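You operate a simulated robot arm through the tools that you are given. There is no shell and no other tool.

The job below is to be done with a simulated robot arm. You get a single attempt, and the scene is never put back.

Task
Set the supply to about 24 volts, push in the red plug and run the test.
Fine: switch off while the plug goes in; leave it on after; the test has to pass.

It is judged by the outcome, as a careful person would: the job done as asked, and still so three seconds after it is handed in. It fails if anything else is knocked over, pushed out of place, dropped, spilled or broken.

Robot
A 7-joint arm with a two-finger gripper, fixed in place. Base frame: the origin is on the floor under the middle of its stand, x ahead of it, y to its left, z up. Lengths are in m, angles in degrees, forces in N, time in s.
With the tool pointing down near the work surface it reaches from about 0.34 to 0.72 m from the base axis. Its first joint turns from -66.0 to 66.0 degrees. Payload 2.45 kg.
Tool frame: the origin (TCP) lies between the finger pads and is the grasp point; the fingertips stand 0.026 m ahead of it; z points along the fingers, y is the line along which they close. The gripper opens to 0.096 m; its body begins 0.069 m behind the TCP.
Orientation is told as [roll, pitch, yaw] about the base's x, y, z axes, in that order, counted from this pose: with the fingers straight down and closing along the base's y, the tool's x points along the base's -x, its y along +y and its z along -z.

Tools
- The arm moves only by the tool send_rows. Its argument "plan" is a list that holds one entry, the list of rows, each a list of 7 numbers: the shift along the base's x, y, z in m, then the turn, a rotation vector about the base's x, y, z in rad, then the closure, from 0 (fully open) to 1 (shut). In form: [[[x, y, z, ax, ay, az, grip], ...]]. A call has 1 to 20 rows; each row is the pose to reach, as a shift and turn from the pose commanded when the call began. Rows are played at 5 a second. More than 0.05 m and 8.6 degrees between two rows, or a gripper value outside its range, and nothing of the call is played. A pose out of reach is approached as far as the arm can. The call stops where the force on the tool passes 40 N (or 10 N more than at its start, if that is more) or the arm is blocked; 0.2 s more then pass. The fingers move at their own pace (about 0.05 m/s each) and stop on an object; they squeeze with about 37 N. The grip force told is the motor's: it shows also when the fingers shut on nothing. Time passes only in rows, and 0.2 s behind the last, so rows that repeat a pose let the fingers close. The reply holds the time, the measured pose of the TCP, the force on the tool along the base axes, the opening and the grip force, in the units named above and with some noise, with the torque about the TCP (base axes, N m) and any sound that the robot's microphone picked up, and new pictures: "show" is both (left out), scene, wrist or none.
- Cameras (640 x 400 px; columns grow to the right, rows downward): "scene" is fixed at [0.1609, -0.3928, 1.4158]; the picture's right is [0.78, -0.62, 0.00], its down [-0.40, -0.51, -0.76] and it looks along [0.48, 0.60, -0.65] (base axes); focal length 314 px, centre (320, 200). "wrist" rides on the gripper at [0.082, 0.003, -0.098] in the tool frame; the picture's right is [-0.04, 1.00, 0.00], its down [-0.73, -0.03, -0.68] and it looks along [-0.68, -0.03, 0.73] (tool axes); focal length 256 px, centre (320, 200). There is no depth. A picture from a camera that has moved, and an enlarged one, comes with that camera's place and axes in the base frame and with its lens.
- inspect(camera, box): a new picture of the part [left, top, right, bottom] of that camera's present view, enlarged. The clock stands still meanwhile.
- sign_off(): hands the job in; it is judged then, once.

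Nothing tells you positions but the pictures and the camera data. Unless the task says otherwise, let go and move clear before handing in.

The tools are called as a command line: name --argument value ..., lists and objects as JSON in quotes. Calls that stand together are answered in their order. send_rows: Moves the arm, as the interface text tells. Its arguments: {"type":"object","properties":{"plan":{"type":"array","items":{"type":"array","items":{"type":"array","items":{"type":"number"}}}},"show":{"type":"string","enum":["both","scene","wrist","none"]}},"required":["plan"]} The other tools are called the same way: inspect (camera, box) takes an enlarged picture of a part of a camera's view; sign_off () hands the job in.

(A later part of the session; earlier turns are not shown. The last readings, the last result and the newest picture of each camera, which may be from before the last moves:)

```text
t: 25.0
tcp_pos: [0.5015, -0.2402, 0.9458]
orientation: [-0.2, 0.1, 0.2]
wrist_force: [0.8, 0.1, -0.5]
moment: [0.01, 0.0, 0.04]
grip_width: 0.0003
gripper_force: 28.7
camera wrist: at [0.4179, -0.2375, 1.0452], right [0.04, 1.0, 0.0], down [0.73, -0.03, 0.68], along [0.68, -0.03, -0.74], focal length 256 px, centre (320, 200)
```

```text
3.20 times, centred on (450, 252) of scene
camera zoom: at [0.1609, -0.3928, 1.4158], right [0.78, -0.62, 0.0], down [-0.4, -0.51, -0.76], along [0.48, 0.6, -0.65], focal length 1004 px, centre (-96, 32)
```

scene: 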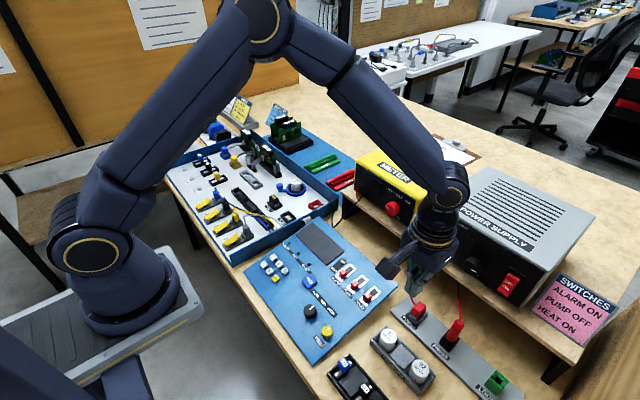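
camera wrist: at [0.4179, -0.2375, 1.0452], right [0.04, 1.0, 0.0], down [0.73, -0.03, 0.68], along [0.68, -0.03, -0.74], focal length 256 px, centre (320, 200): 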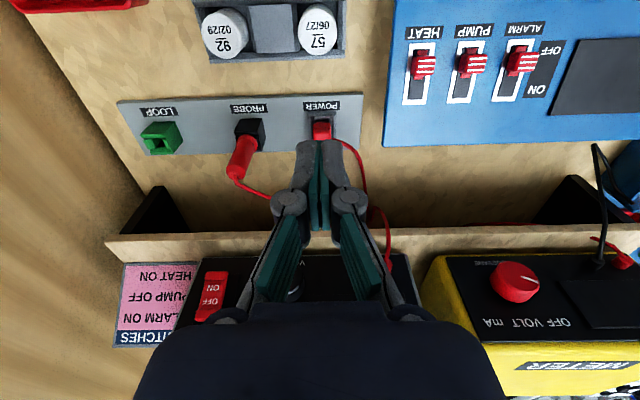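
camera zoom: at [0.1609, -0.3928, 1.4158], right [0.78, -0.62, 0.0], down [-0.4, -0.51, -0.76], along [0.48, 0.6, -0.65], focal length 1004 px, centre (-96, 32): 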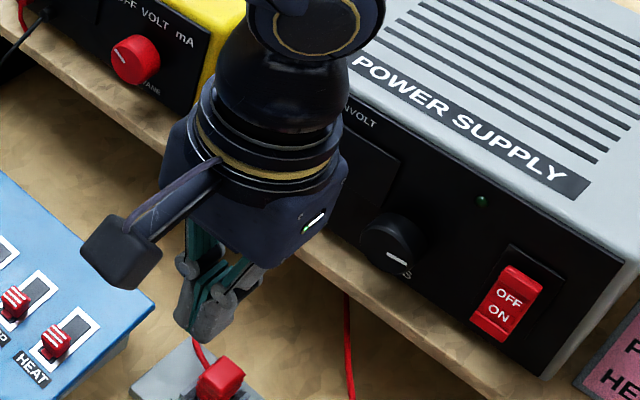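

The shelf edge is at about x 0.62, z 0.88, which leaves room for a vertical tool over the plug. I'll move the closed fingertips just above the plug head.

send_rows --plan '[[[0.027, 0, -0.02, 0, 0, 0, 1], [0.0535, -0.001, -0.04, 0, 0, 0, 1], [0.0535, -0.001, -0.07, 0, 0, 0, 1], [0.0535, -0.001, -0.09, 0, 0, 0, 1], [0.0535, -0.001, -0.09, 0, 0, 0, 1]]]'

```text
t: 26.2
tcp_pos: [0.5537, -0.2426, 0.8543]
orientation: [-0.1, 0.1, 0.2]
wrist_force: [-0.4, -0.5, 0.7]
moment: [0.01, -0.02, -0.04]
grip_width: 0.0
gripper_force: 28.6
camera wrist: at [0.471, -0.2388, 0.9543], right [0.04, 1.0, 0.0], down [0.73, -0.03, 0.68], along [0.68, -0.03, -0.73], focal length 256 px, centre (320, 200)
```

scene: 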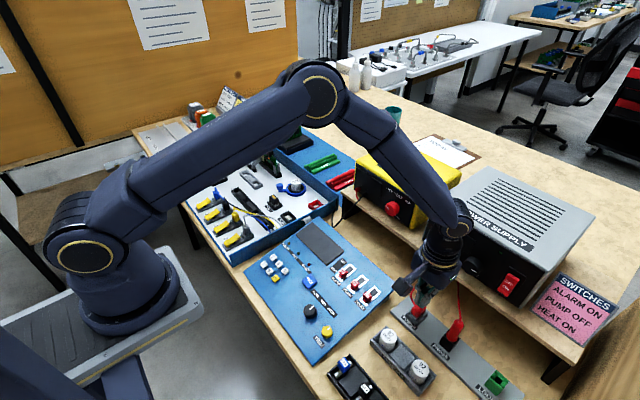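
wrist: 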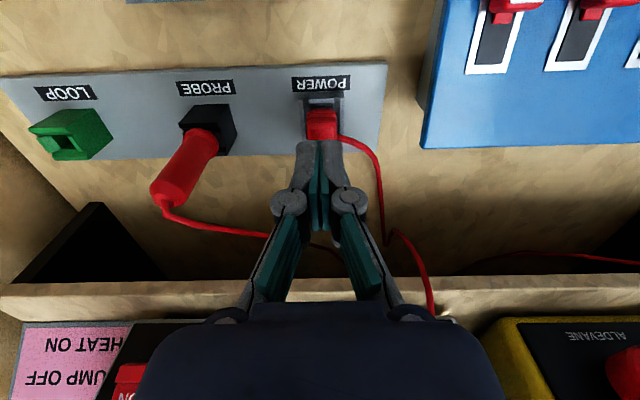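

inspect --camera "wrist" --box '[270, 70, 380, 170]'

inspect --camera "scene" --box '[380, 260, 460, 330]'

```text
4.00 times, centred on (325, 120) of wrist
camera zoom: at [0.471, -0.2388, 0.9543], right [0.04, 1.0, 0.0], down [0.73, -0.03, 0.68], along [0.68, -0.03, -0.73], focal length 1024 px, centre (300, 520)
```

zoom: 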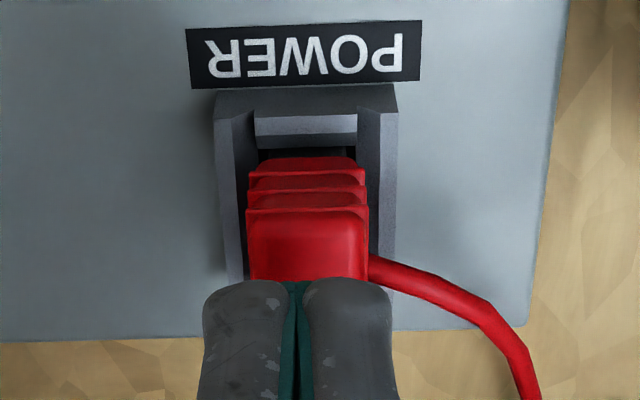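

```text
5.71 times, centred on (420, 295) of scene
camera zoom: at [0.1609, -0.3928, 1.4158], right [0.78, -0.62, 0.0], down [-0.4, -0.51, -0.76], along [0.48, 0.6, -0.65], focal length 1792 px, centre (-251, -343)
```

zoom: 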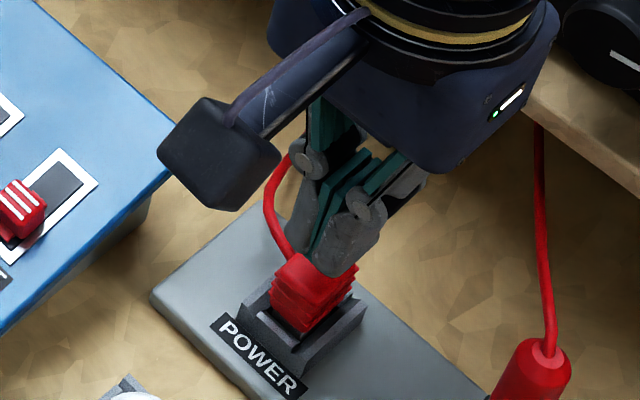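

The tip is centred over the plug head. I'll press straight down in small steps.

send_rows --plan '[[[0.001, 0.001, -0.01, 0, 0, 0, 1], [0.001, 0.001, -0.017, 0, 0, 0, 1], [0.001, 0.001, -0.021, 0, 0, 0, 1], [0.001, 0.001, -0.024, 0, 0, 0, 1], [0.001, 0.001, -0.027, 0, 0, 0, 1], [0.001, 0.001, -0.03, 0, 0, 0, 1], [0.001, 0.001, -0.033, 0, 0, 0, 1], [0.001, 0.001, -0.036, 0, 0, 0, 1]]]'

```text
t: 27.4
tcp_pos: [0.5572, -0.2421, 0.8343]
orientation: [-0.3, -0.2, 0.3]
wrist_force: [-3.8, 1.3, 12.2]
moment: [0.07, 0.13, -0.03]
grip_width: 0.0059
gripper_force: 28.0
stopped in row 6: the force on the tool passed its limit at 46 N (the readings are from after the stop); the commanded pose is now the measured one
camera wrist: at [0.4733, -0.2385, 0.9328], right [0.04, 1.0, 0.0], down [0.73, -0.02, 0.68], along [0.68, -0.03, -0.73], focal length 256 px, centre (320, 200)
```

scene: 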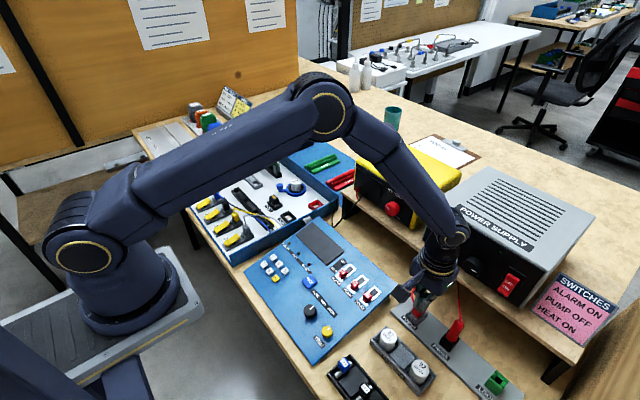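
wrist: 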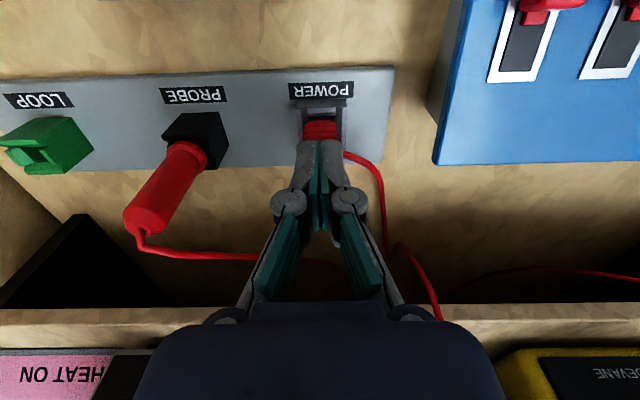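

The push stopped at its force limit with the tip near z 0.808. I'll check whether the plug moved.

inspect --camera "wrist" --box '[270, 70, 380, 170]'

inspect --camera "scene" --box '[380, 260, 460, 330]'

```text
4.00 times, centred on (325, 120) of wrist
camera zoom: at [0.4733, -0.2385, 0.9328], right [0.04, 1.0, 0.0], down [0.73, -0.02, 0.68], along [0.68, -0.03, -0.73], focal length 1024 px, centre (300, 520)
```

zoom: 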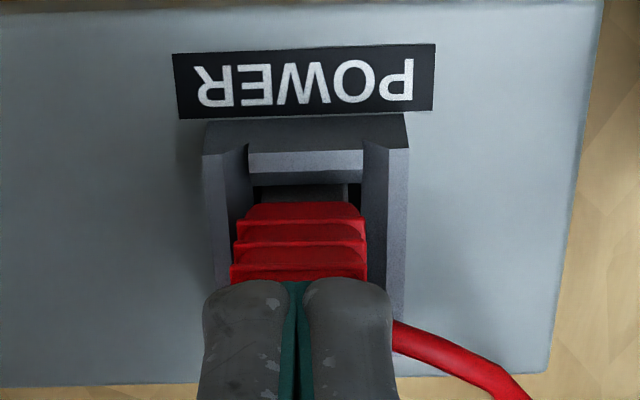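

```text
5.71 times, centred on (420, 295) of scene
camera zoom: at [0.1606, -0.3926, 1.4159], right [0.78, -0.62, 0.0], down [-0.4, -0.51, -0.76], along [0.48, 0.6, -0.65], focal length 1792 px, centre (-251, -343)
```

zoom: 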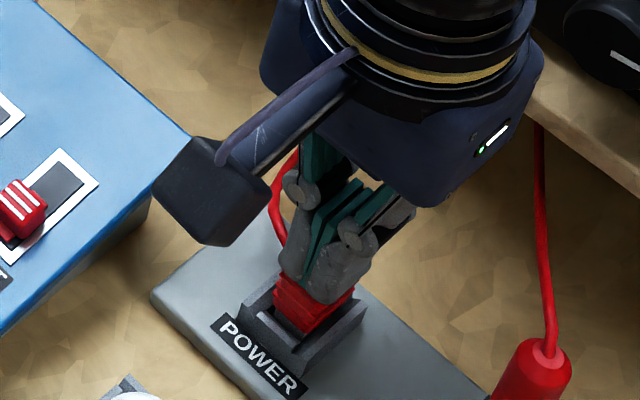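

The plug doesn't seem to have moved, and the rounded fingertips spread apart on its edges. I'll raise the tool and study the plug and socket more closely.

send_rows --plan '[[[0, 0, 0.02, 0, 0, 0, 1], [-0.04, 0, 0.04, 0, 0, 0, 1], [-0.08, 0, 0.04, 0, 0, 0, 1], [-0.08, 0, 0.04, 0, 0, 0, 1]]]'

inspect --camera "wrist" --box '[0, 40, 320, 240]'

inspect --camera "wrist" --box '[270, 100, 390, 175]'

inspect --camera "scene" --box '[395, 290, 455, 335]'

```text
t: 28.4
tcp_pos: [0.475, -0.2414, 0.873]
orientation: [-0.3, -0.2, 0.2]
wrist_force: [0.0, 0.0, -1.5]
moment: [0.01, -0.02, -0.01]
grip_width: 0.0002
gripper_force: 28.3
camera wrist: at [0.3923, -0.2385, 0.9719], right [0.04, 1.0, 0.0], down [0.73, -0.02, 0.68], along [0.68, -0.03, -0.73], focal length 256 px, centre (320, 200)
```

scene: 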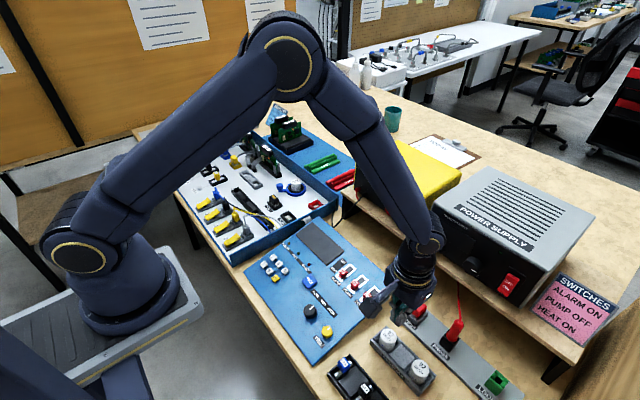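
wrist: 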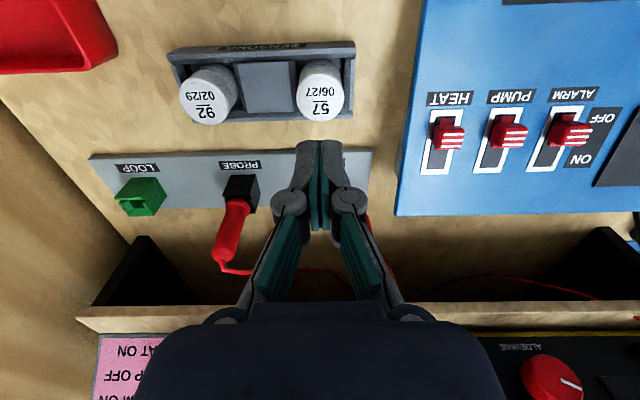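

```text
2.00 times, centred on (160, 140) of wrist
camera zoom: at [0.3923, -0.2385, 0.9719], right [0.04, 1.0, 0.0], down [0.73, -0.02, 0.68], along [0.68, -0.03, -0.73], focal length 512 px, centre (640, 320)
```

zoom: 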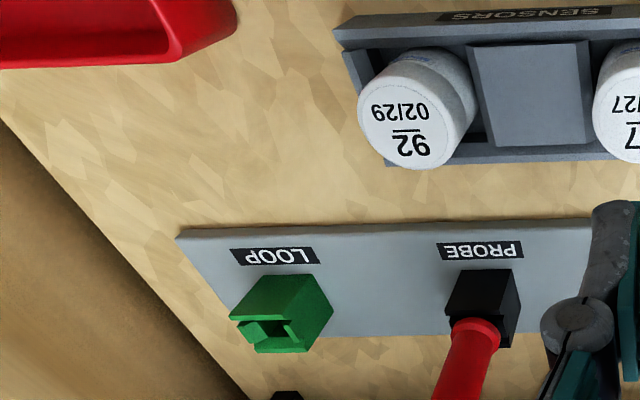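

```text
5.33 times, centred on (330, 138) of wrist
camera zoom: at [0.3923, -0.2385, 0.9719], right [0.04, 1.0, 0.0], down [0.73, -0.02, 0.68], along [0.68, -0.03, -0.73], focal length 1365 px, centre (267, 533)
```

zoom: 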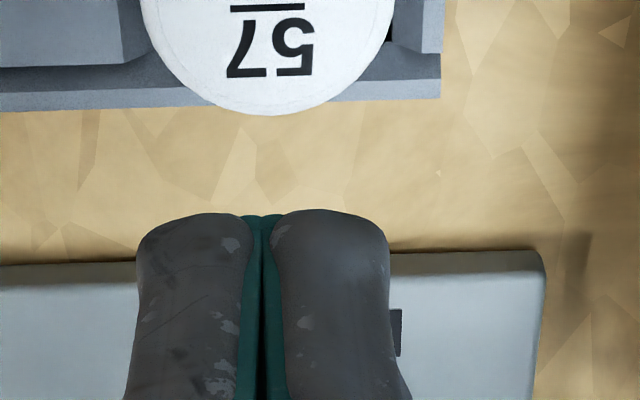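

```text
8.89 times, centred on (425, 312) of scene
camera zoom: at [0.1609, -0.3928, 1.4158], right [0.78, -0.62, 0.0], down [-0.4, -0.51, -0.76], along [0.48, 0.6, -0.65], focal length 2788 px, centre (-613, -800)
```

zoom: 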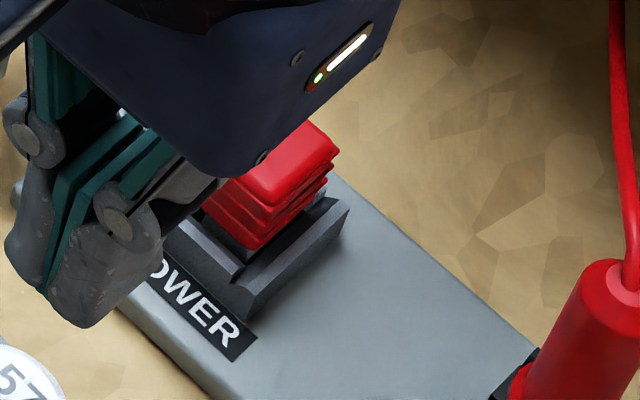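

The gripper blocks the view, so I'll shift it to the left to see the plug and socket beside the fingers.

send_rows --plan '[[[0, 0.04, 0.03, 0, 0, 0, 1], [0.01, 0.08, 0.03, 0, 0, 0, 1], [0.01, 0.085, 0.03, 0, 0, 0, 1]]]'

inspect --camera "wrist" --box '[180, 120, 300, 195]'

inspect --camera "scene" --box '[395, 285, 455, 330]'

```text
t: 29.2
tcp_pos: [0.4858, -0.1557, 0.9036]
orientation: [-0.3, -0.3, 0.2]
wrist_force: [-0.3, 0.3, 0.3]
moment: [0.03, -0.02, 0.0]
grip_width: 0.0
gripper_force: 28.0
camera wrist: at [0.4025, -0.1534, 1.0017], right [0.04, 1.0, 0.0], down [0.73, -0.02, 0.68], along [0.68, -0.03, -0.73], focal length 256 px, centre (320, 200)
```

scene: 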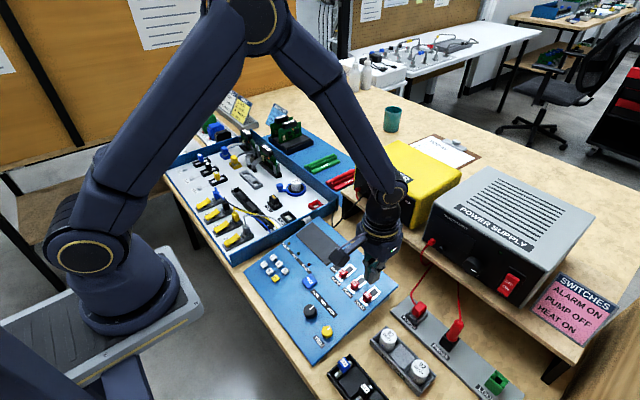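
wrist: 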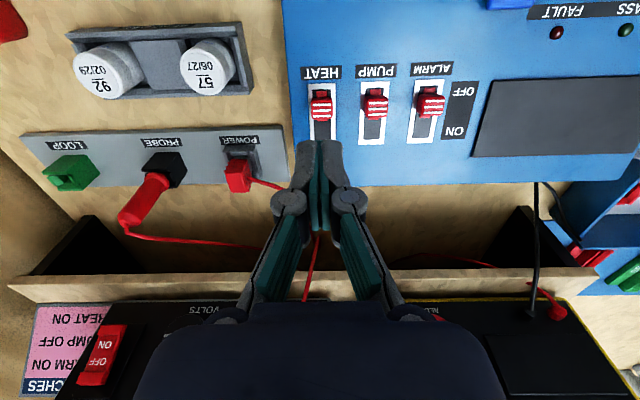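

```text
5.33 times, centred on (240, 158) of wrist
camera zoom: at [0.4025, -0.1534, 1.0017], right [0.04, 1.0, 0.0], down [0.73, -0.02, 0.68], along [0.68, -0.03, -0.73], focal length 1365 px, centre (747, 427)
```

zoom: 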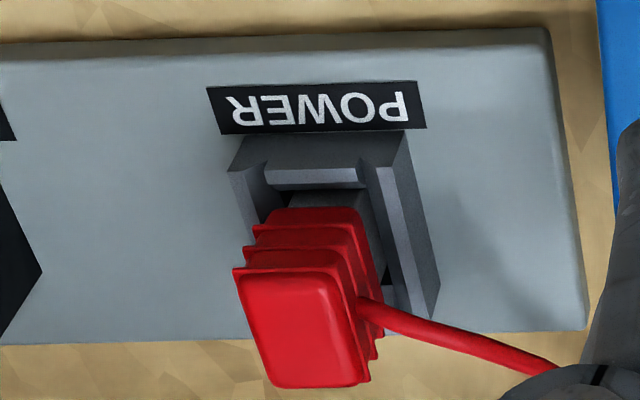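

```text
8.89 times, centred on (425, 308) of scene
camera zoom: at [0.1609, -0.3928, 1.4158], right [0.78, -0.62, 0.0], down [-0.4, -0.51, -0.76], along [0.48, 0.6, -0.65], focal length 2788 px, centre (-613, -756)
```

zoom: 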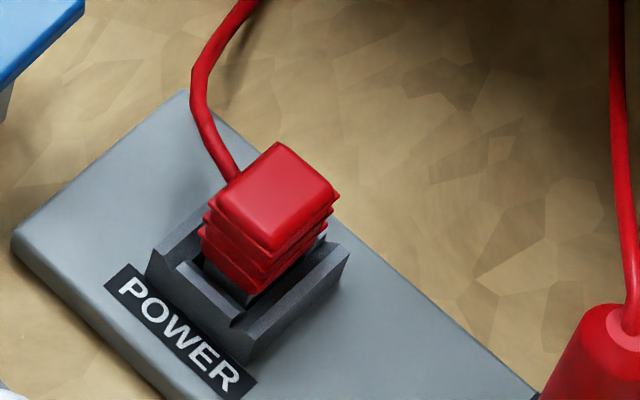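

The plug head's top is about 19 mm × 27 mm (longer along x) at (0.555, -0.2415, 0.810), with the cable leaving on its +y side. It may have gone down about 1 mm. I'll turn the gripper 90° so both fingertips bear along the head's longer side, then push again more slowly.

send_rows --plan '[[[0, 0, 0, 0, 0, -0.143, 1], [0, 0, 0, 0, 0, -0.286, 1], [0, 0, 0, 0, 0, -0.428, 1], [0.01, -0.01, 0, 0, 0, -0.571, 1], [0.02, -0.02, 0, 0, 0, -0.714, 1], [0.03, -0.03, 0, 0, 0, -0.857, 1], [0.04, -0.045, 0, 0, 0, -1.0, 1], [0.05, -0.06, 0, 0, 0, -1.142, 1], [0.06, -0.075, 0, 0, 0, -1.285, 1], [0.069, -0.086, 0, 0, 0, -1.428, 1], [0.069, -0.086, -0.02, 0, 0, -1.571, 1], [0.069, -0.086, -0.038, 0, 0, -1.571, 1], [0.069, -0.086, -0.038, 0, 0, -1.571, 1]]]'

```text
t: 32.0
tcp_pos: [0.555, -0.2418, 0.8638]
orientation: [-0.3, -0.3, -89.8]
wrist_force: [-0.7, -0.3, -0.2]
moment: [0.01, 0.01, 0.0]
grip_width: 0.0001
gripper_force: 28.1
camera wrist: at [0.5579, -0.1614, 0.9631], right [1.0, -0.04, 0.0], down [-0.03, -0.73, 0.68], along [-0.03, -0.68, -0.73], focal length 256 px, centre (320, 200)
```

scene: 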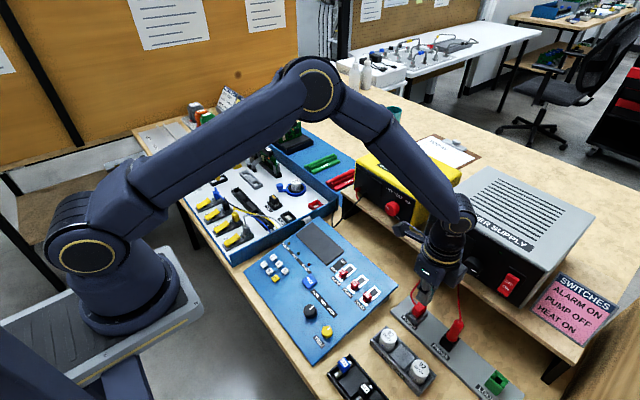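
wrist: 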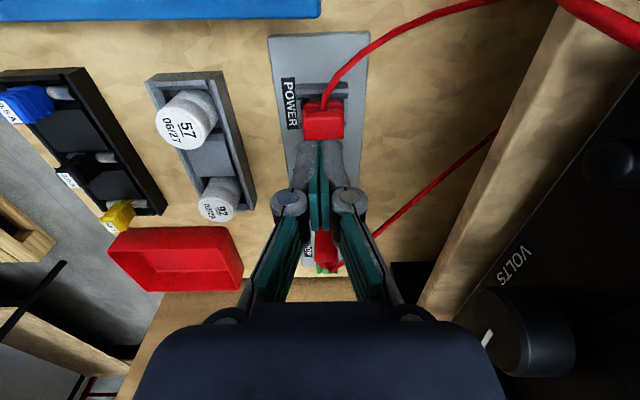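

inspect --camera "wrist" --box '[270, 60, 380, 160]'

```text
4.00 times, centred on (325, 110) of wrist
camera zoom: at [0.5579, -0.1614, 0.9631], right [1.0, -0.04, 0.0], down [-0.03, -0.73, 0.68], along [-0.03, -0.68, -0.73], focal length 1024 px, centre (300, 560)
```

zoom: 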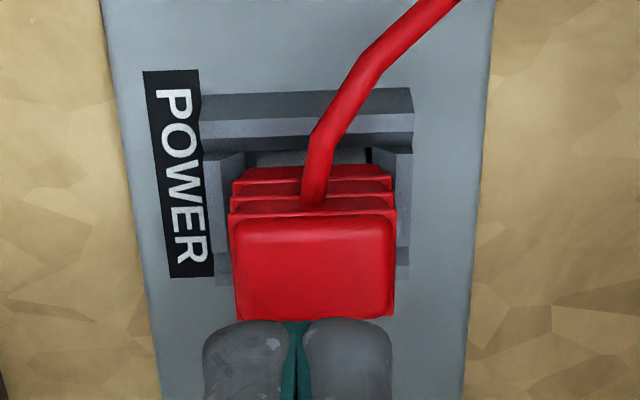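

The fingertips are centred over the head from this side too. I'll push down slowly, about 1.5 mm per row.

send_rows --plan '[[[0.0015, 0, -0.012, 0, 0, 0, 1], [0.0015, 0, -0.022, 0, 0, 0, 1], [0.0015, 0, -0.026, 0, 0, 0, 1], [0.0015, 0, -0.028, 0, 0, 0, 1], [0.0015, 0, -0.0295, 0, 0, 0, 1], [0.0015, 0, -0.031, 0, 0, 0, 1], [0.0015, 0, -0.0325, 0, 0, 0, 1], [0.0015, 0, -0.034, 0, 0, 0, 1], [0.0015, 0, -0.0355, 0, 0, 0, 1], [0.0015, 0, -0.037, 0, 0, 0, 1], [0.0015, 0, -0.0385, 0, 0, 0, 1], [0.0015, 0, -0.04, 0, 0, 0, 1]]]'

inspect --camera "wrist" --box '[270, 60, 380, 160]'

inspect --camera "scene" --box '[395, 285, 455, 330]'

```text
t: 34.0
tcp_pos: [0.5582, -0.2421, 0.834]
orientation: [0.0, -0.3, -89.7]
wrist_force: [-3.2, 1.5, 12.6]
moment: [0.12, 0.06, 0.03]
grip_width: 0.0058
gripper_force: 28.0
stopped in row 9: the force on the tool passed its limit at 44 N (the readings are from after the stop); the commanded pose is now the measured one
camera wrist: at [0.5601, -0.1616, 0.9327], right [1.0, -0.04, 0.0], down [-0.03, -0.73, 0.68], along [-0.02, -0.68, -0.73], focal length 256 px, centre (320, 200)
```

scene: 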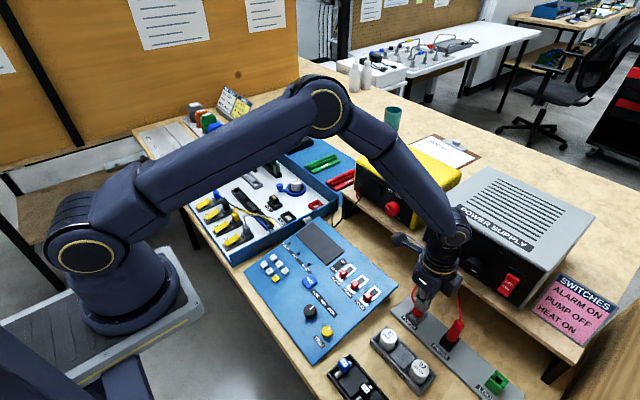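
wrist: 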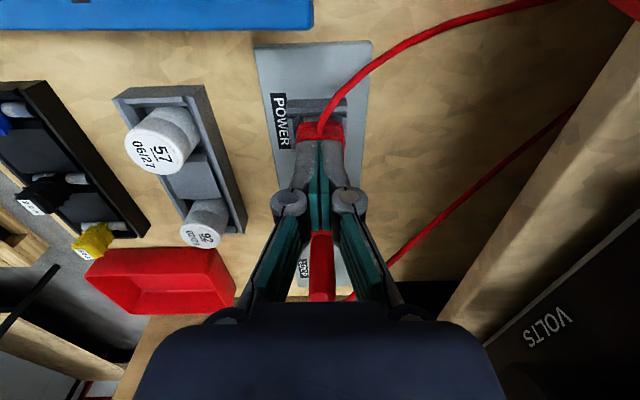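

```text
4.00 times, centred on (325, 110) of wrist
camera zoom: at [0.5601, -0.1616, 0.9327], right [1.0, -0.04, 0.0], down [-0.03, -0.73, 0.68], along [-0.02, -0.68, -0.73], focal length 1024 px, centre (300, 560)
```

zoom: 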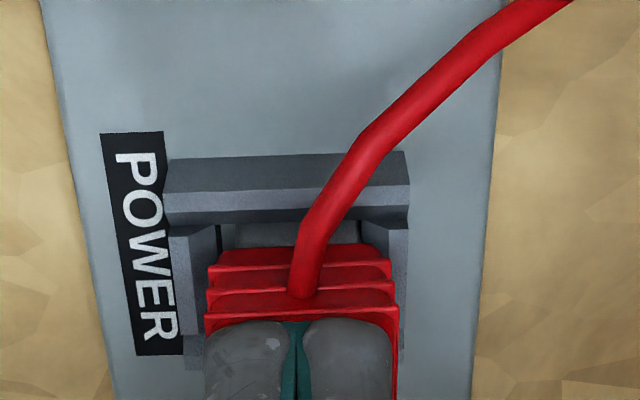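

```text
8.89 times, centred on (425, 308) of scene
camera zoom: at [0.1606, -0.3926, 1.4159], right [0.78, -0.62, 0.0], down [-0.4, -0.51, -0.76], along [0.48, 0.6, -0.65], focal length 2788 px, centre (-613, -756)
```

zoom: 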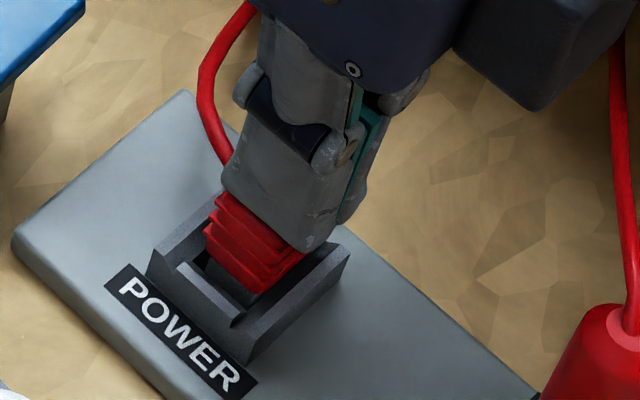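

At 44 N the plug still doesn't go in, so something may be misaligned or keyed. I'll back off and study the plug and socket from a clear close view.

send_rows --plan '[[[0, 0, 0.02, 0, 0, 0, 1], [-0.03, 0.01, 0.05, 0, 0, 0, 1], [-0.06, 0.03, 0.05, 0, 0, 0, 1], [-0.07, 0.03, 0.05, 0, 0, 0, 1]]]'

inspect --camera "wrist" --box '[370, 110, 470, 173]'

inspect --camera "scene" --box '[405, 295, 437, 325]'

```text
t: 35.0
tcp_pos: [0.4887, -0.213, 0.8847]
orientation: [-0.1, -0.2, -89.7]
wrist_force: [0.8, -0.2, 0.0]
moment: [-0.01, 0.02, 0.01]
grip_width: 0.0
gripper_force: 28.6
camera wrist: at [0.4903, -0.1309, 0.9824], right [1.0, -0.04, 0.0], down [-0.03, -0.73, 0.68], along [-0.03, -0.68, -0.73], focal length 256 px, centre (320, 200)
```

scene: 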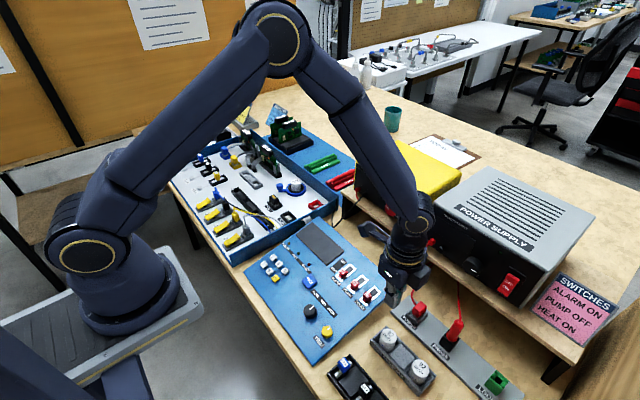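
wrist: 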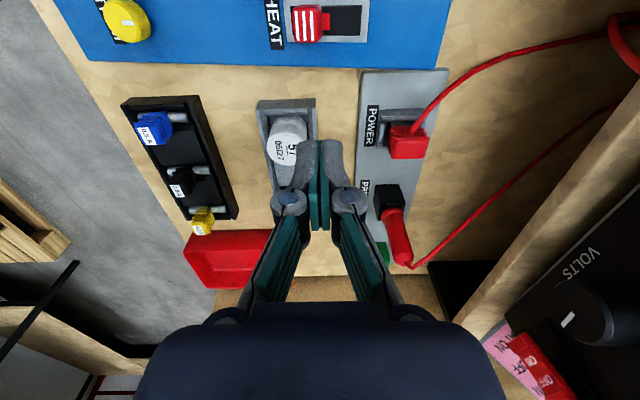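

```text
6.35 times, centred on (420, 142) of wrist
camera zoom: at [0.4903, -0.1309, 0.9824], right [1.0, -0.04, 0.0], down [-0.03, -0.73, 0.68], along [-0.03, -0.68, -0.73], focal length 1625 px, centre (-315, 571)
```

zoom: 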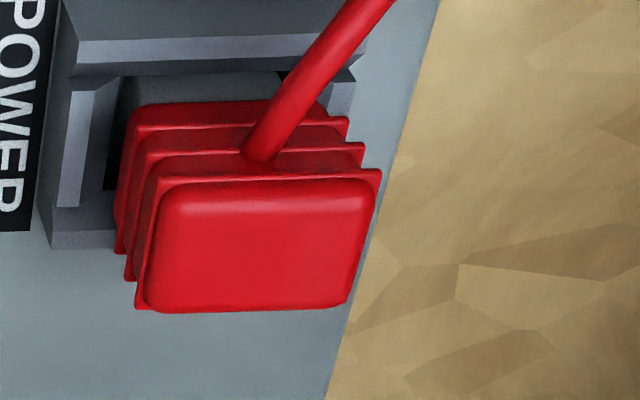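

```text
13.33 times, centred on (421, 310) of scene
camera zoom: at [0.1609, -0.3928, 1.4158], right [0.78, -0.62, 0.0], down [-0.4, -0.51, -0.76], along [0.48, 0.6, -0.65], focal length 4182 px, centre (-1027, -1267)
```

zoom: 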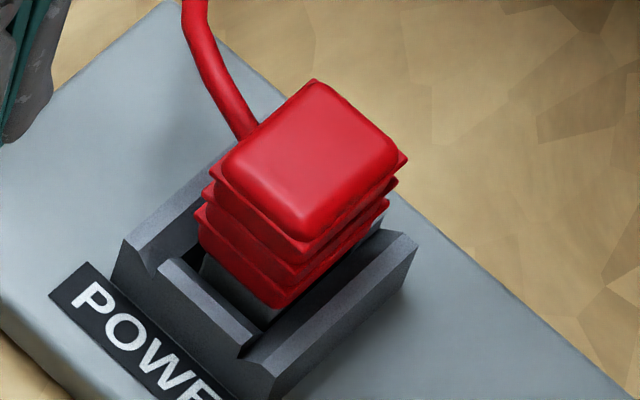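

From this view the plug stem sits centred in the socket, yet it hasn't moved. I'll compare with the empty LOOP socket and look at the socket details.

inspect --camera "scene" --box '[475, 360, 525, 400]'

inspect --camera "scene" --box '[408, 305, 428, 325]'

inspect --camera "wrist" --box '[370, 105, 430, 145]'

inspect --camera "scene" --box '[430, 310, 480, 360]'

```text
10.00 times, centred on (500, 380) of scene
camera zoom: at [0.1609, -0.3928, 1.4158], right [0.78, -0.62, 0.0], down [-0.4, -0.51, -0.76], along [0.48, 0.6, -0.65], focal length 3136 px, centre (-1480, -1600)
```

zoom: 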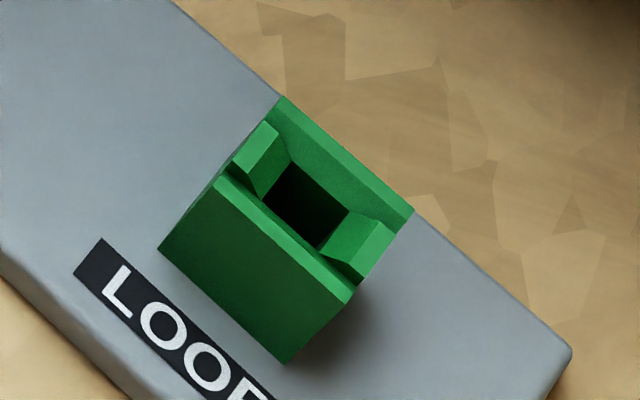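

```text
16.00 times, centred on (418, 315) of scene
camera zoom: at [0.1609, -0.3928, 1.4158], right [0.78, -0.62, 0.0], down [-0.4, -0.51, -0.76], along [0.48, 0.6, -0.65], focal length 5018 px, centre (-1248, -1640)
```

zoom: 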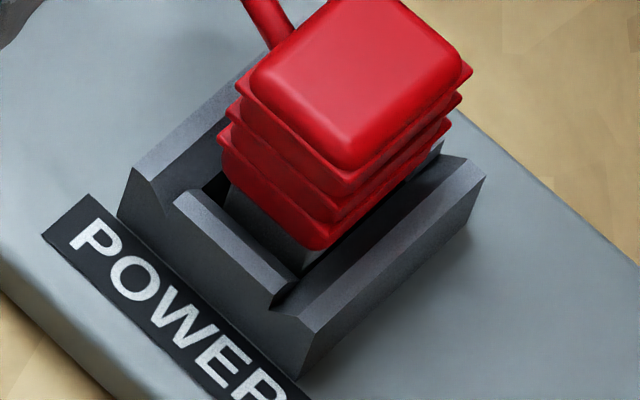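

```text
10.00 times, centred on (400, 125) of wrist
camera zoom: at [0.4903, -0.1309, 0.9824], right [1.0, -0.04, 0.0], down [-0.03, -0.73, 0.68], along [-0.03, -0.68, -0.73], focal length 2560 px, centre (-480, 950)
```

zoom: 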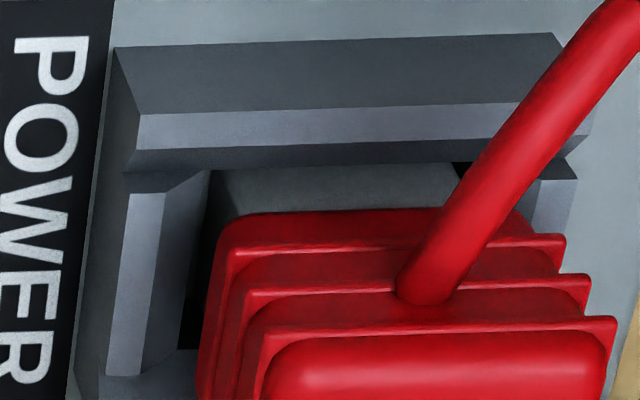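

```text
8.00 times, centred on (455, 335) of scene
camera zoom: at [0.1609, -0.3928, 1.4158], right [0.78, -0.62, 0.0], down [-0.4, -0.51, -0.76], along [0.48, 0.6, -0.65], focal length 2509 px, centre (-760, -880)
```

zoom: 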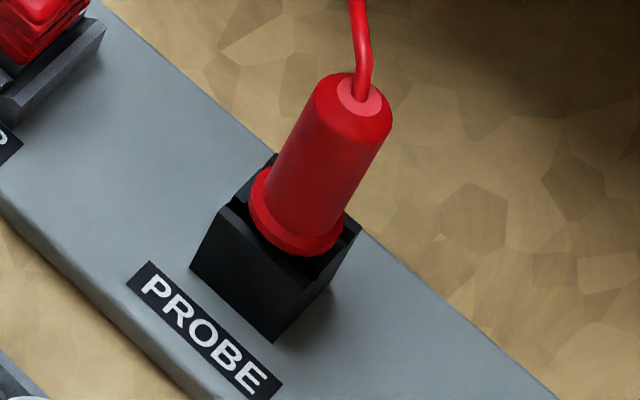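

The LOOP socket is a funnel around a smaller hole, so small lateral misalignment of the POWER stem could matter. I'll line the camera up exactly with the plug's axis to measure the gaps on both sides.

send_rows --plan '[[[0.035, 0, 0, 0, 0, 0, 1], [0.067, -0.012, -0.01, 0, 0, 0, 1], [0.067, -0.012, -0.01, 0, 0, 0, 1]]]' --show "wrist"

inspect --camera "wrist" --box '[290, 85, 354, 125]'

```text
t: 35.8
tcp_pos: [0.556, -0.2244, 0.8733]
orientation: [-0.1, -0.3, -89.8]
wrist_force: [-0.1, -0.4, 0.1]
moment: [-0.01, 0.0, 0.01]
grip_width: 0.0001
gripper_force: 28.8
camera wrist: at [0.5576, -0.1439, 0.9724], right [1.0, -0.04, 0.0], down [-0.03, -0.73, 0.68], along [-0.03, -0.68, -0.73], focal length 256 px, centre (320, 200)
```

wrist: 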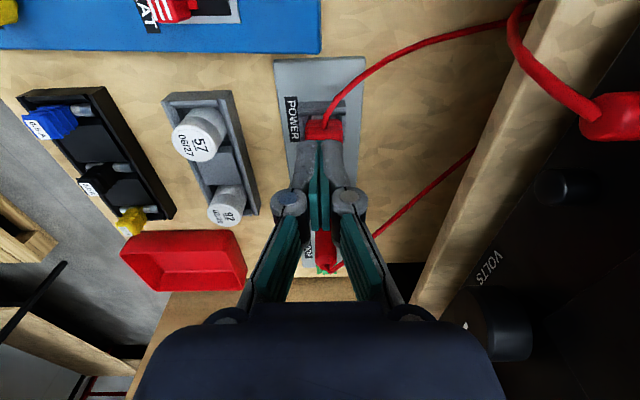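

```text
10.00 times, centred on (322, 105) of wrist
camera zoom: at [0.5576, -0.1439, 0.9724], right [1.0, -0.04, 0.0], down [-0.03, -0.73, 0.68], along [-0.03, -0.68, -0.73], focal length 2560 px, centre (300, 1150)
```

zoom: 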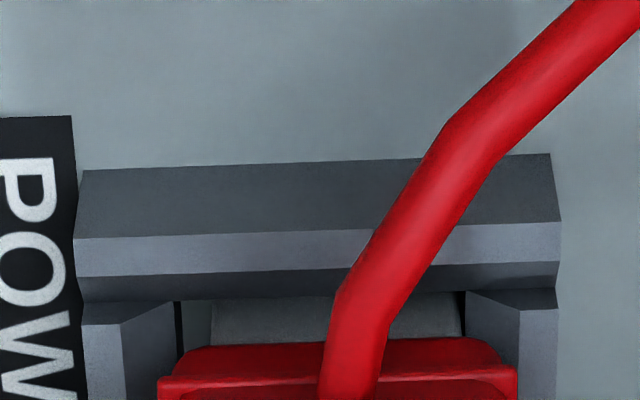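

The stem sits about 1.2 mm off-centre toward +x in the hole, pushed there by my earlier presses. I'll grip the head on its ±x faces, centred on the hole, so it can be guided straight down.

send_rows --plan '[[[-0.0008, -0.0168, 0, 0, 0, 0, 0.53], [-0.0008, -0.0168, 0, 0, 0, 0, 0.53], [-0.0008, -0.0168, -0.023, 0, 0, 0, 0.53], [-0.0008, -0.0168, -0.04, 0, 0, 0, 0.53], [-0.0008, -0.0168, -0.05, 0, 0, 0, 0.53], [-0.0008, -0.0168, -0.05, 0, 0, 0, 0.53]]]'

inspect --camera "wrist" --box '[260, 90, 388, 170]'

inspect --camera "scene" --box '[395, 285, 455, 330]'

```text
t: 37.2
tcp_pos: [0.555, -0.2413, 0.8227]
orientation: [0.0, -0.3, -89.8]
wrist_force: [-0.3, 0.3, 0.1]
moment: [0.0, -0.02, -0.01]
grip_width: 0.045
gripper_force: 0.0
camera wrist: at [0.5568, -0.1599, 0.9215], right [1.0, -0.04, 0.0], down [-0.03, -0.73, 0.68], along [-0.03, -0.68, -0.73], focal length 256 px, centre (320, 200)
```

scene: 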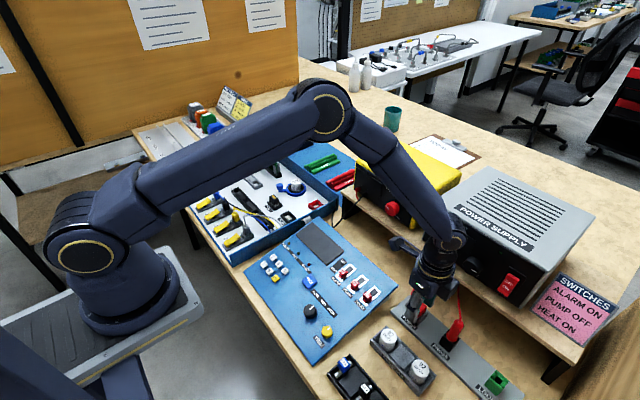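
wrist: 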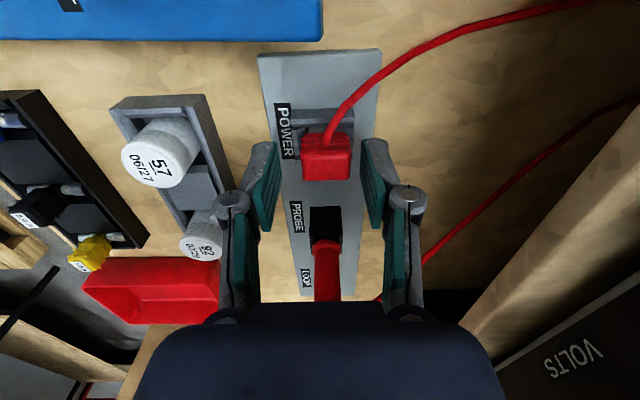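

```text
5.00 times, centred on (324, 130) of wrist
camera zoom: at [0.5568, -0.1599, 0.9215], right [1.0, -0.04, 0.0], down [-0.03, -0.73, 0.68], along [-0.03, -0.68, -0.73], focal length 1280 px, centre (300, 550)
```

zoom: 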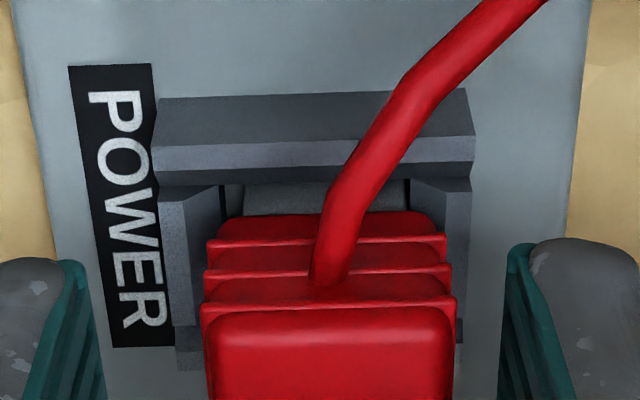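

```text
8.89 times, centred on (425, 308) of scene
camera zoom: at [0.1609, -0.3928, 1.4158], right [0.78, -0.62, 0.0], down [-0.4, -0.51, -0.76], along [0.48, 0.6, -0.65], focal length 2788 px, centre (-613, -756)
```

zoom: 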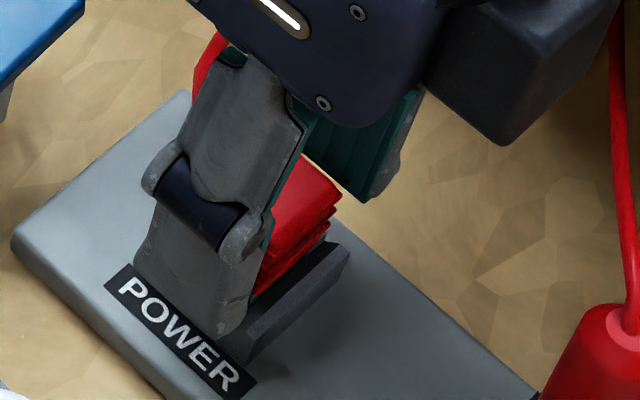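

The fingers straddle the head with room on both sides. I'll close on it.

send_rows --plan '[[[0, 0, 0, 0, 0, 0, 0.7], [0, 0, 0, 0, 0, 0, 0.85], [0, 0, 0, 0, 0, 0, 1], [0, 0, 0, 0, 0, 0, 1]]]' --show "wrist"

inspect --camera "wrist" --box '[260, 80, 388, 160]'

```text
t: 38.2
tcp_pos: [0.5545, -0.2414, 0.822]
orientation: [0.0, -0.3, -89.8]
wrist_force: [0.5, 0.6, -0.6]
moment: [0.01, 0.03, -0.04]
grip_width: 0.0247
gripper_force: 37.0
camera wrist: at [0.5568, -0.1599, 0.9216], right [1.0, -0.04, 0.0], down [-0.03, -0.73, 0.68], along [-0.03, -0.68, -0.73], focal length 256 px, centre (320, 200)
```

wrist: 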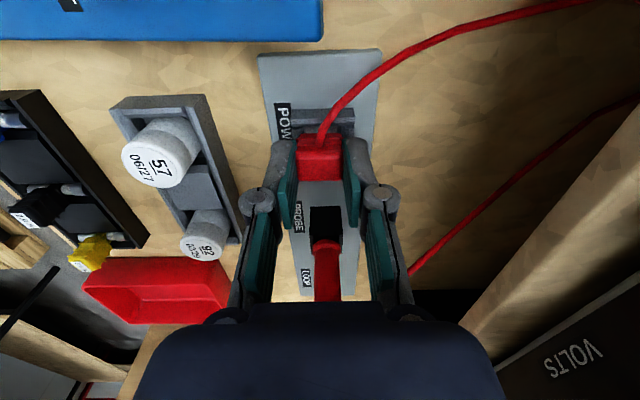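

```text
5.00 times, centred on (324, 120) of wrist
camera zoom: at [0.5568, -0.1599, 0.9216], right [1.0, -0.04, 0.0], down [-0.03, -0.73, 0.68], along [-0.03, -0.68, -0.73], focal length 1280 px, centre (300, 600)
```

zoom: 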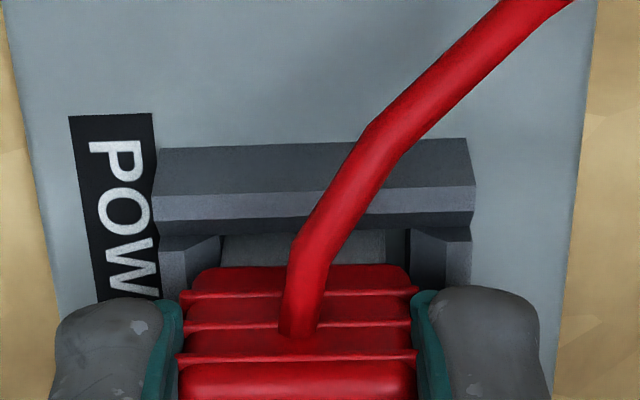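

The plug is free to slide in x and followed the grip, and is now about 1.4 mm to the -x side of the hole centre. I'll shift it to the centre and check.

send_rows --plan '[[[0.0014, 0, 0, 0, 0, 0, 1], [0.0014, 0, 0, 0, 0, 0, 1]]]' --show "none"

inspect --camera "wrist" --box '[280, 85, 360, 135]'

inspect --camera "scene" --box '[400, 295, 440, 330]'

```text
t: 38.8
tcp_pos: [0.5565, -0.2416, 0.8225]
orientation: [-0.2, -0.2, -89.8]
wrist_force: [-0.3, 0.4, 0.1]
moment: [0.02, 0.04, -0.01]
grip_width: 0.0243
gripper_force: 36.9
```

```text
8.00 times, centred on (320, 110) of wrist
camera zoom: at [0.558, -0.16, 0.9216], right [1.0, -0.04, 0.0], down [-0.03, -0.73, 0.68], along [-0.03, -0.68, -0.73], focal length 2048 px, centre (320, 920)
```

zoom: 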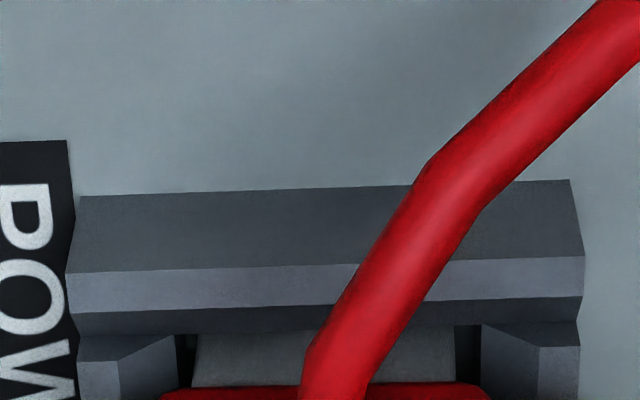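

```text
11.43 times, centred on (420, 312) of scene
camera zoom: at [0.1609, -0.3928, 1.4158], right [0.78, -0.62, 0.0], down [-0.4, -0.51, -0.76], along [0.48, 0.6, -0.65], focal length 3584 px, centre (-823, -1086)
```

zoom: 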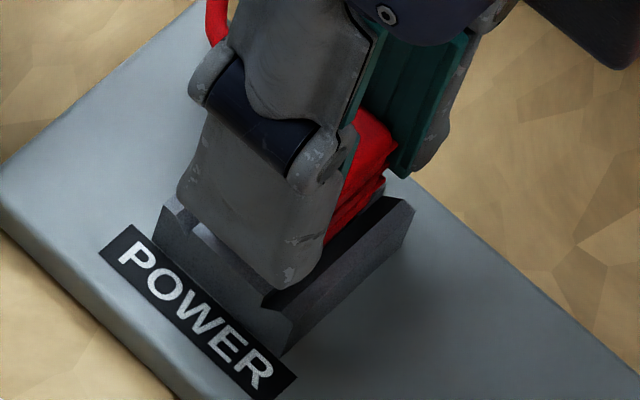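

The gaps are now nearly equal on both sides. I'll push down with the plug held.

send_rows --plan '[[[0.0002, 0, -0.001, 0, 0, 0, 1], [0.0002, 0, -0.002, 0, 0, 0, 1], [0.0002, 0, -0.003, 0, 0, 0, 1], [0.0002, 0, -0.004, 0, 0, 0, 1], [0.0002, 0, -0.005, 0, 0, 0, 1], [0.0002, 0, -0.006, 0, 0, 0, 1]]]' --show "wrist"

inspect --camera "wrist" --box '[280, 85, 360, 135]'

inspect --camera "scene" --box '[400, 295, 440, 330]'

```text
t: 40.2
tcp_pos: [0.5563, -0.2435, 0.8189]
orientation: [0.1, -0.4, -89.9]
wrist_force: [2.9, 0.5, 27.5]
moment: [0.05, -0.1, 0.02]
grip_width: 0.0245
gripper_force: 37.3
camera wrist: at [0.5584, -0.1607, 0.917], right [1.0, -0.04, 0.0], down [-0.03, -0.73, 0.68], along [-0.02, -0.68, -0.73], focal length 256 px, centre (320, 200)
```

wrist: 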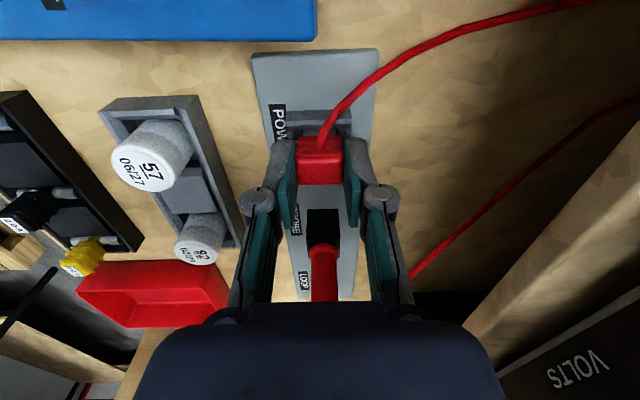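

```text
8.00 times, centred on (320, 110) of wrist
camera zoom: at [0.5584, -0.1607, 0.917], right [1.0, -0.04, 0.0], down [-0.03, -0.73, 0.68], along [-0.02, -0.68, -0.73], focal length 2048 px, centre (320, 920)
```

zoom: 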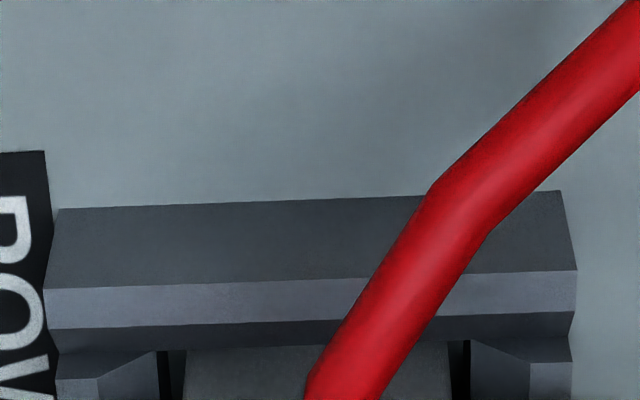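

```text
11.43 times, centred on (420, 312) of scene
camera zoom: at [0.1605, -0.3926, 1.416], right [0.78, -0.62, 0.0], down [-0.4, -0.51, -0.76], along [0.48, 0.6, -0.65], focal length 3584 px, centre (-823, -1086)
```

zoom: 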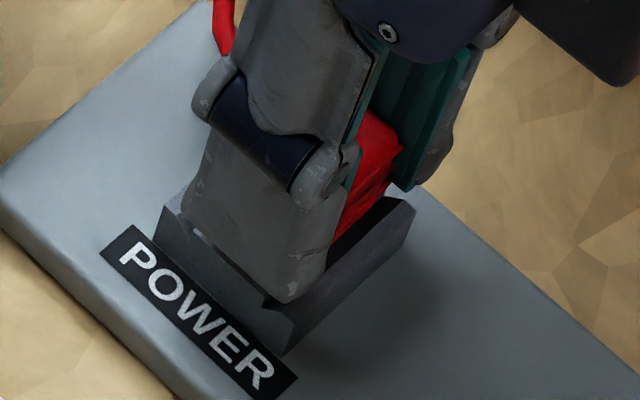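

The plug is moving down with the grip at about 27 N. I'll keep pushing.

send_rows --plan '[[[0, 0.001, -0.001, 0, 0, 0, 1], [0, 0.001, -0.002, 0, 0, 0, 1], [0, 0.001, -0.003, 0, 0, 0, 1], [0, 0.001, -0.004, 0, 0, 0, 1], [0, 0.001, -0.005, 0, 0, 0, 1]]]' --show "wrist"

inspect --camera "wrist" --box '[270, 85, 370, 185]'

inspect --camera "scene" --box '[400, 295, 440, 330]'

```text
t: 41.4
tcp_pos: [0.5573, -0.2406, 0.814]
orientation: [0.1, -0.3, -89.8]
wrist_force: [3.5, -3.2, 27.1]
moment: [-0.09, -0.08, 0.0]
grip_width: 0.0247
gripper_force: 37.2
camera wrist: at [0.5579, -0.1595, 0.9117], right [1.0, -0.04, 0.0], down [-0.03, -0.73, 0.68], along [-0.02, -0.68, -0.73], focal length 256 px, centre (320, 200)
```

wrist: 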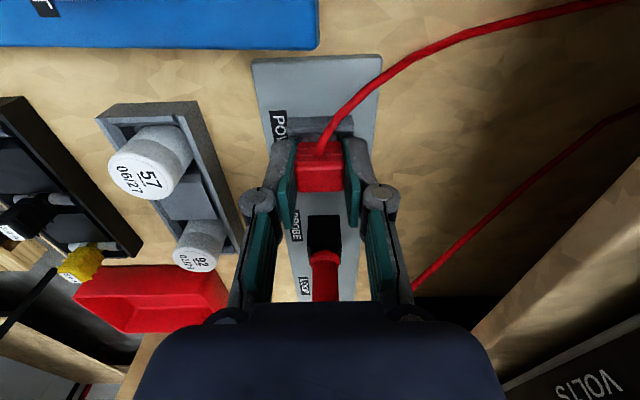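

```text
4.00 times, centred on (320, 135) of wrist
camera zoom: at [0.5579, -0.1595, 0.9117], right [1.0, -0.04, 0.0], down [-0.03, -0.73, 0.68], along [-0.02, -0.68, -0.73], focal length 1024 px, centre (320, 460)
```

zoom: 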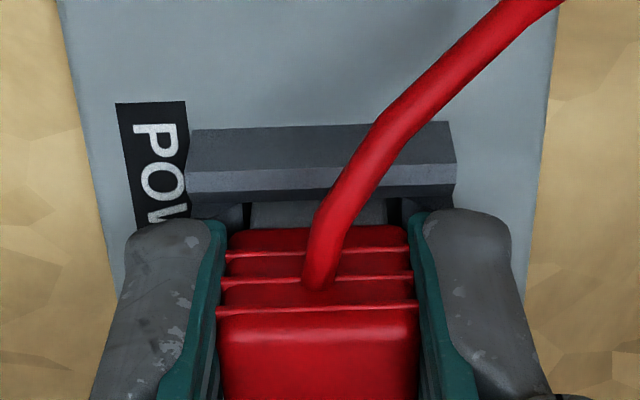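

```text
11.43 times, centred on (420, 312) of scene
camera zoom: at [0.1605, -0.3926, 1.4159], right [0.78, -0.62, 0.0], down [-0.4, -0.51, -0.76], along [0.48, 0.6, -0.65], focal length 3584 px, centre (-823, -1086)
```

zoom: 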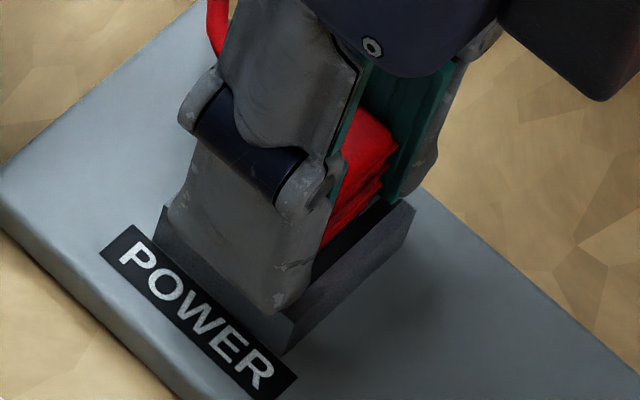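

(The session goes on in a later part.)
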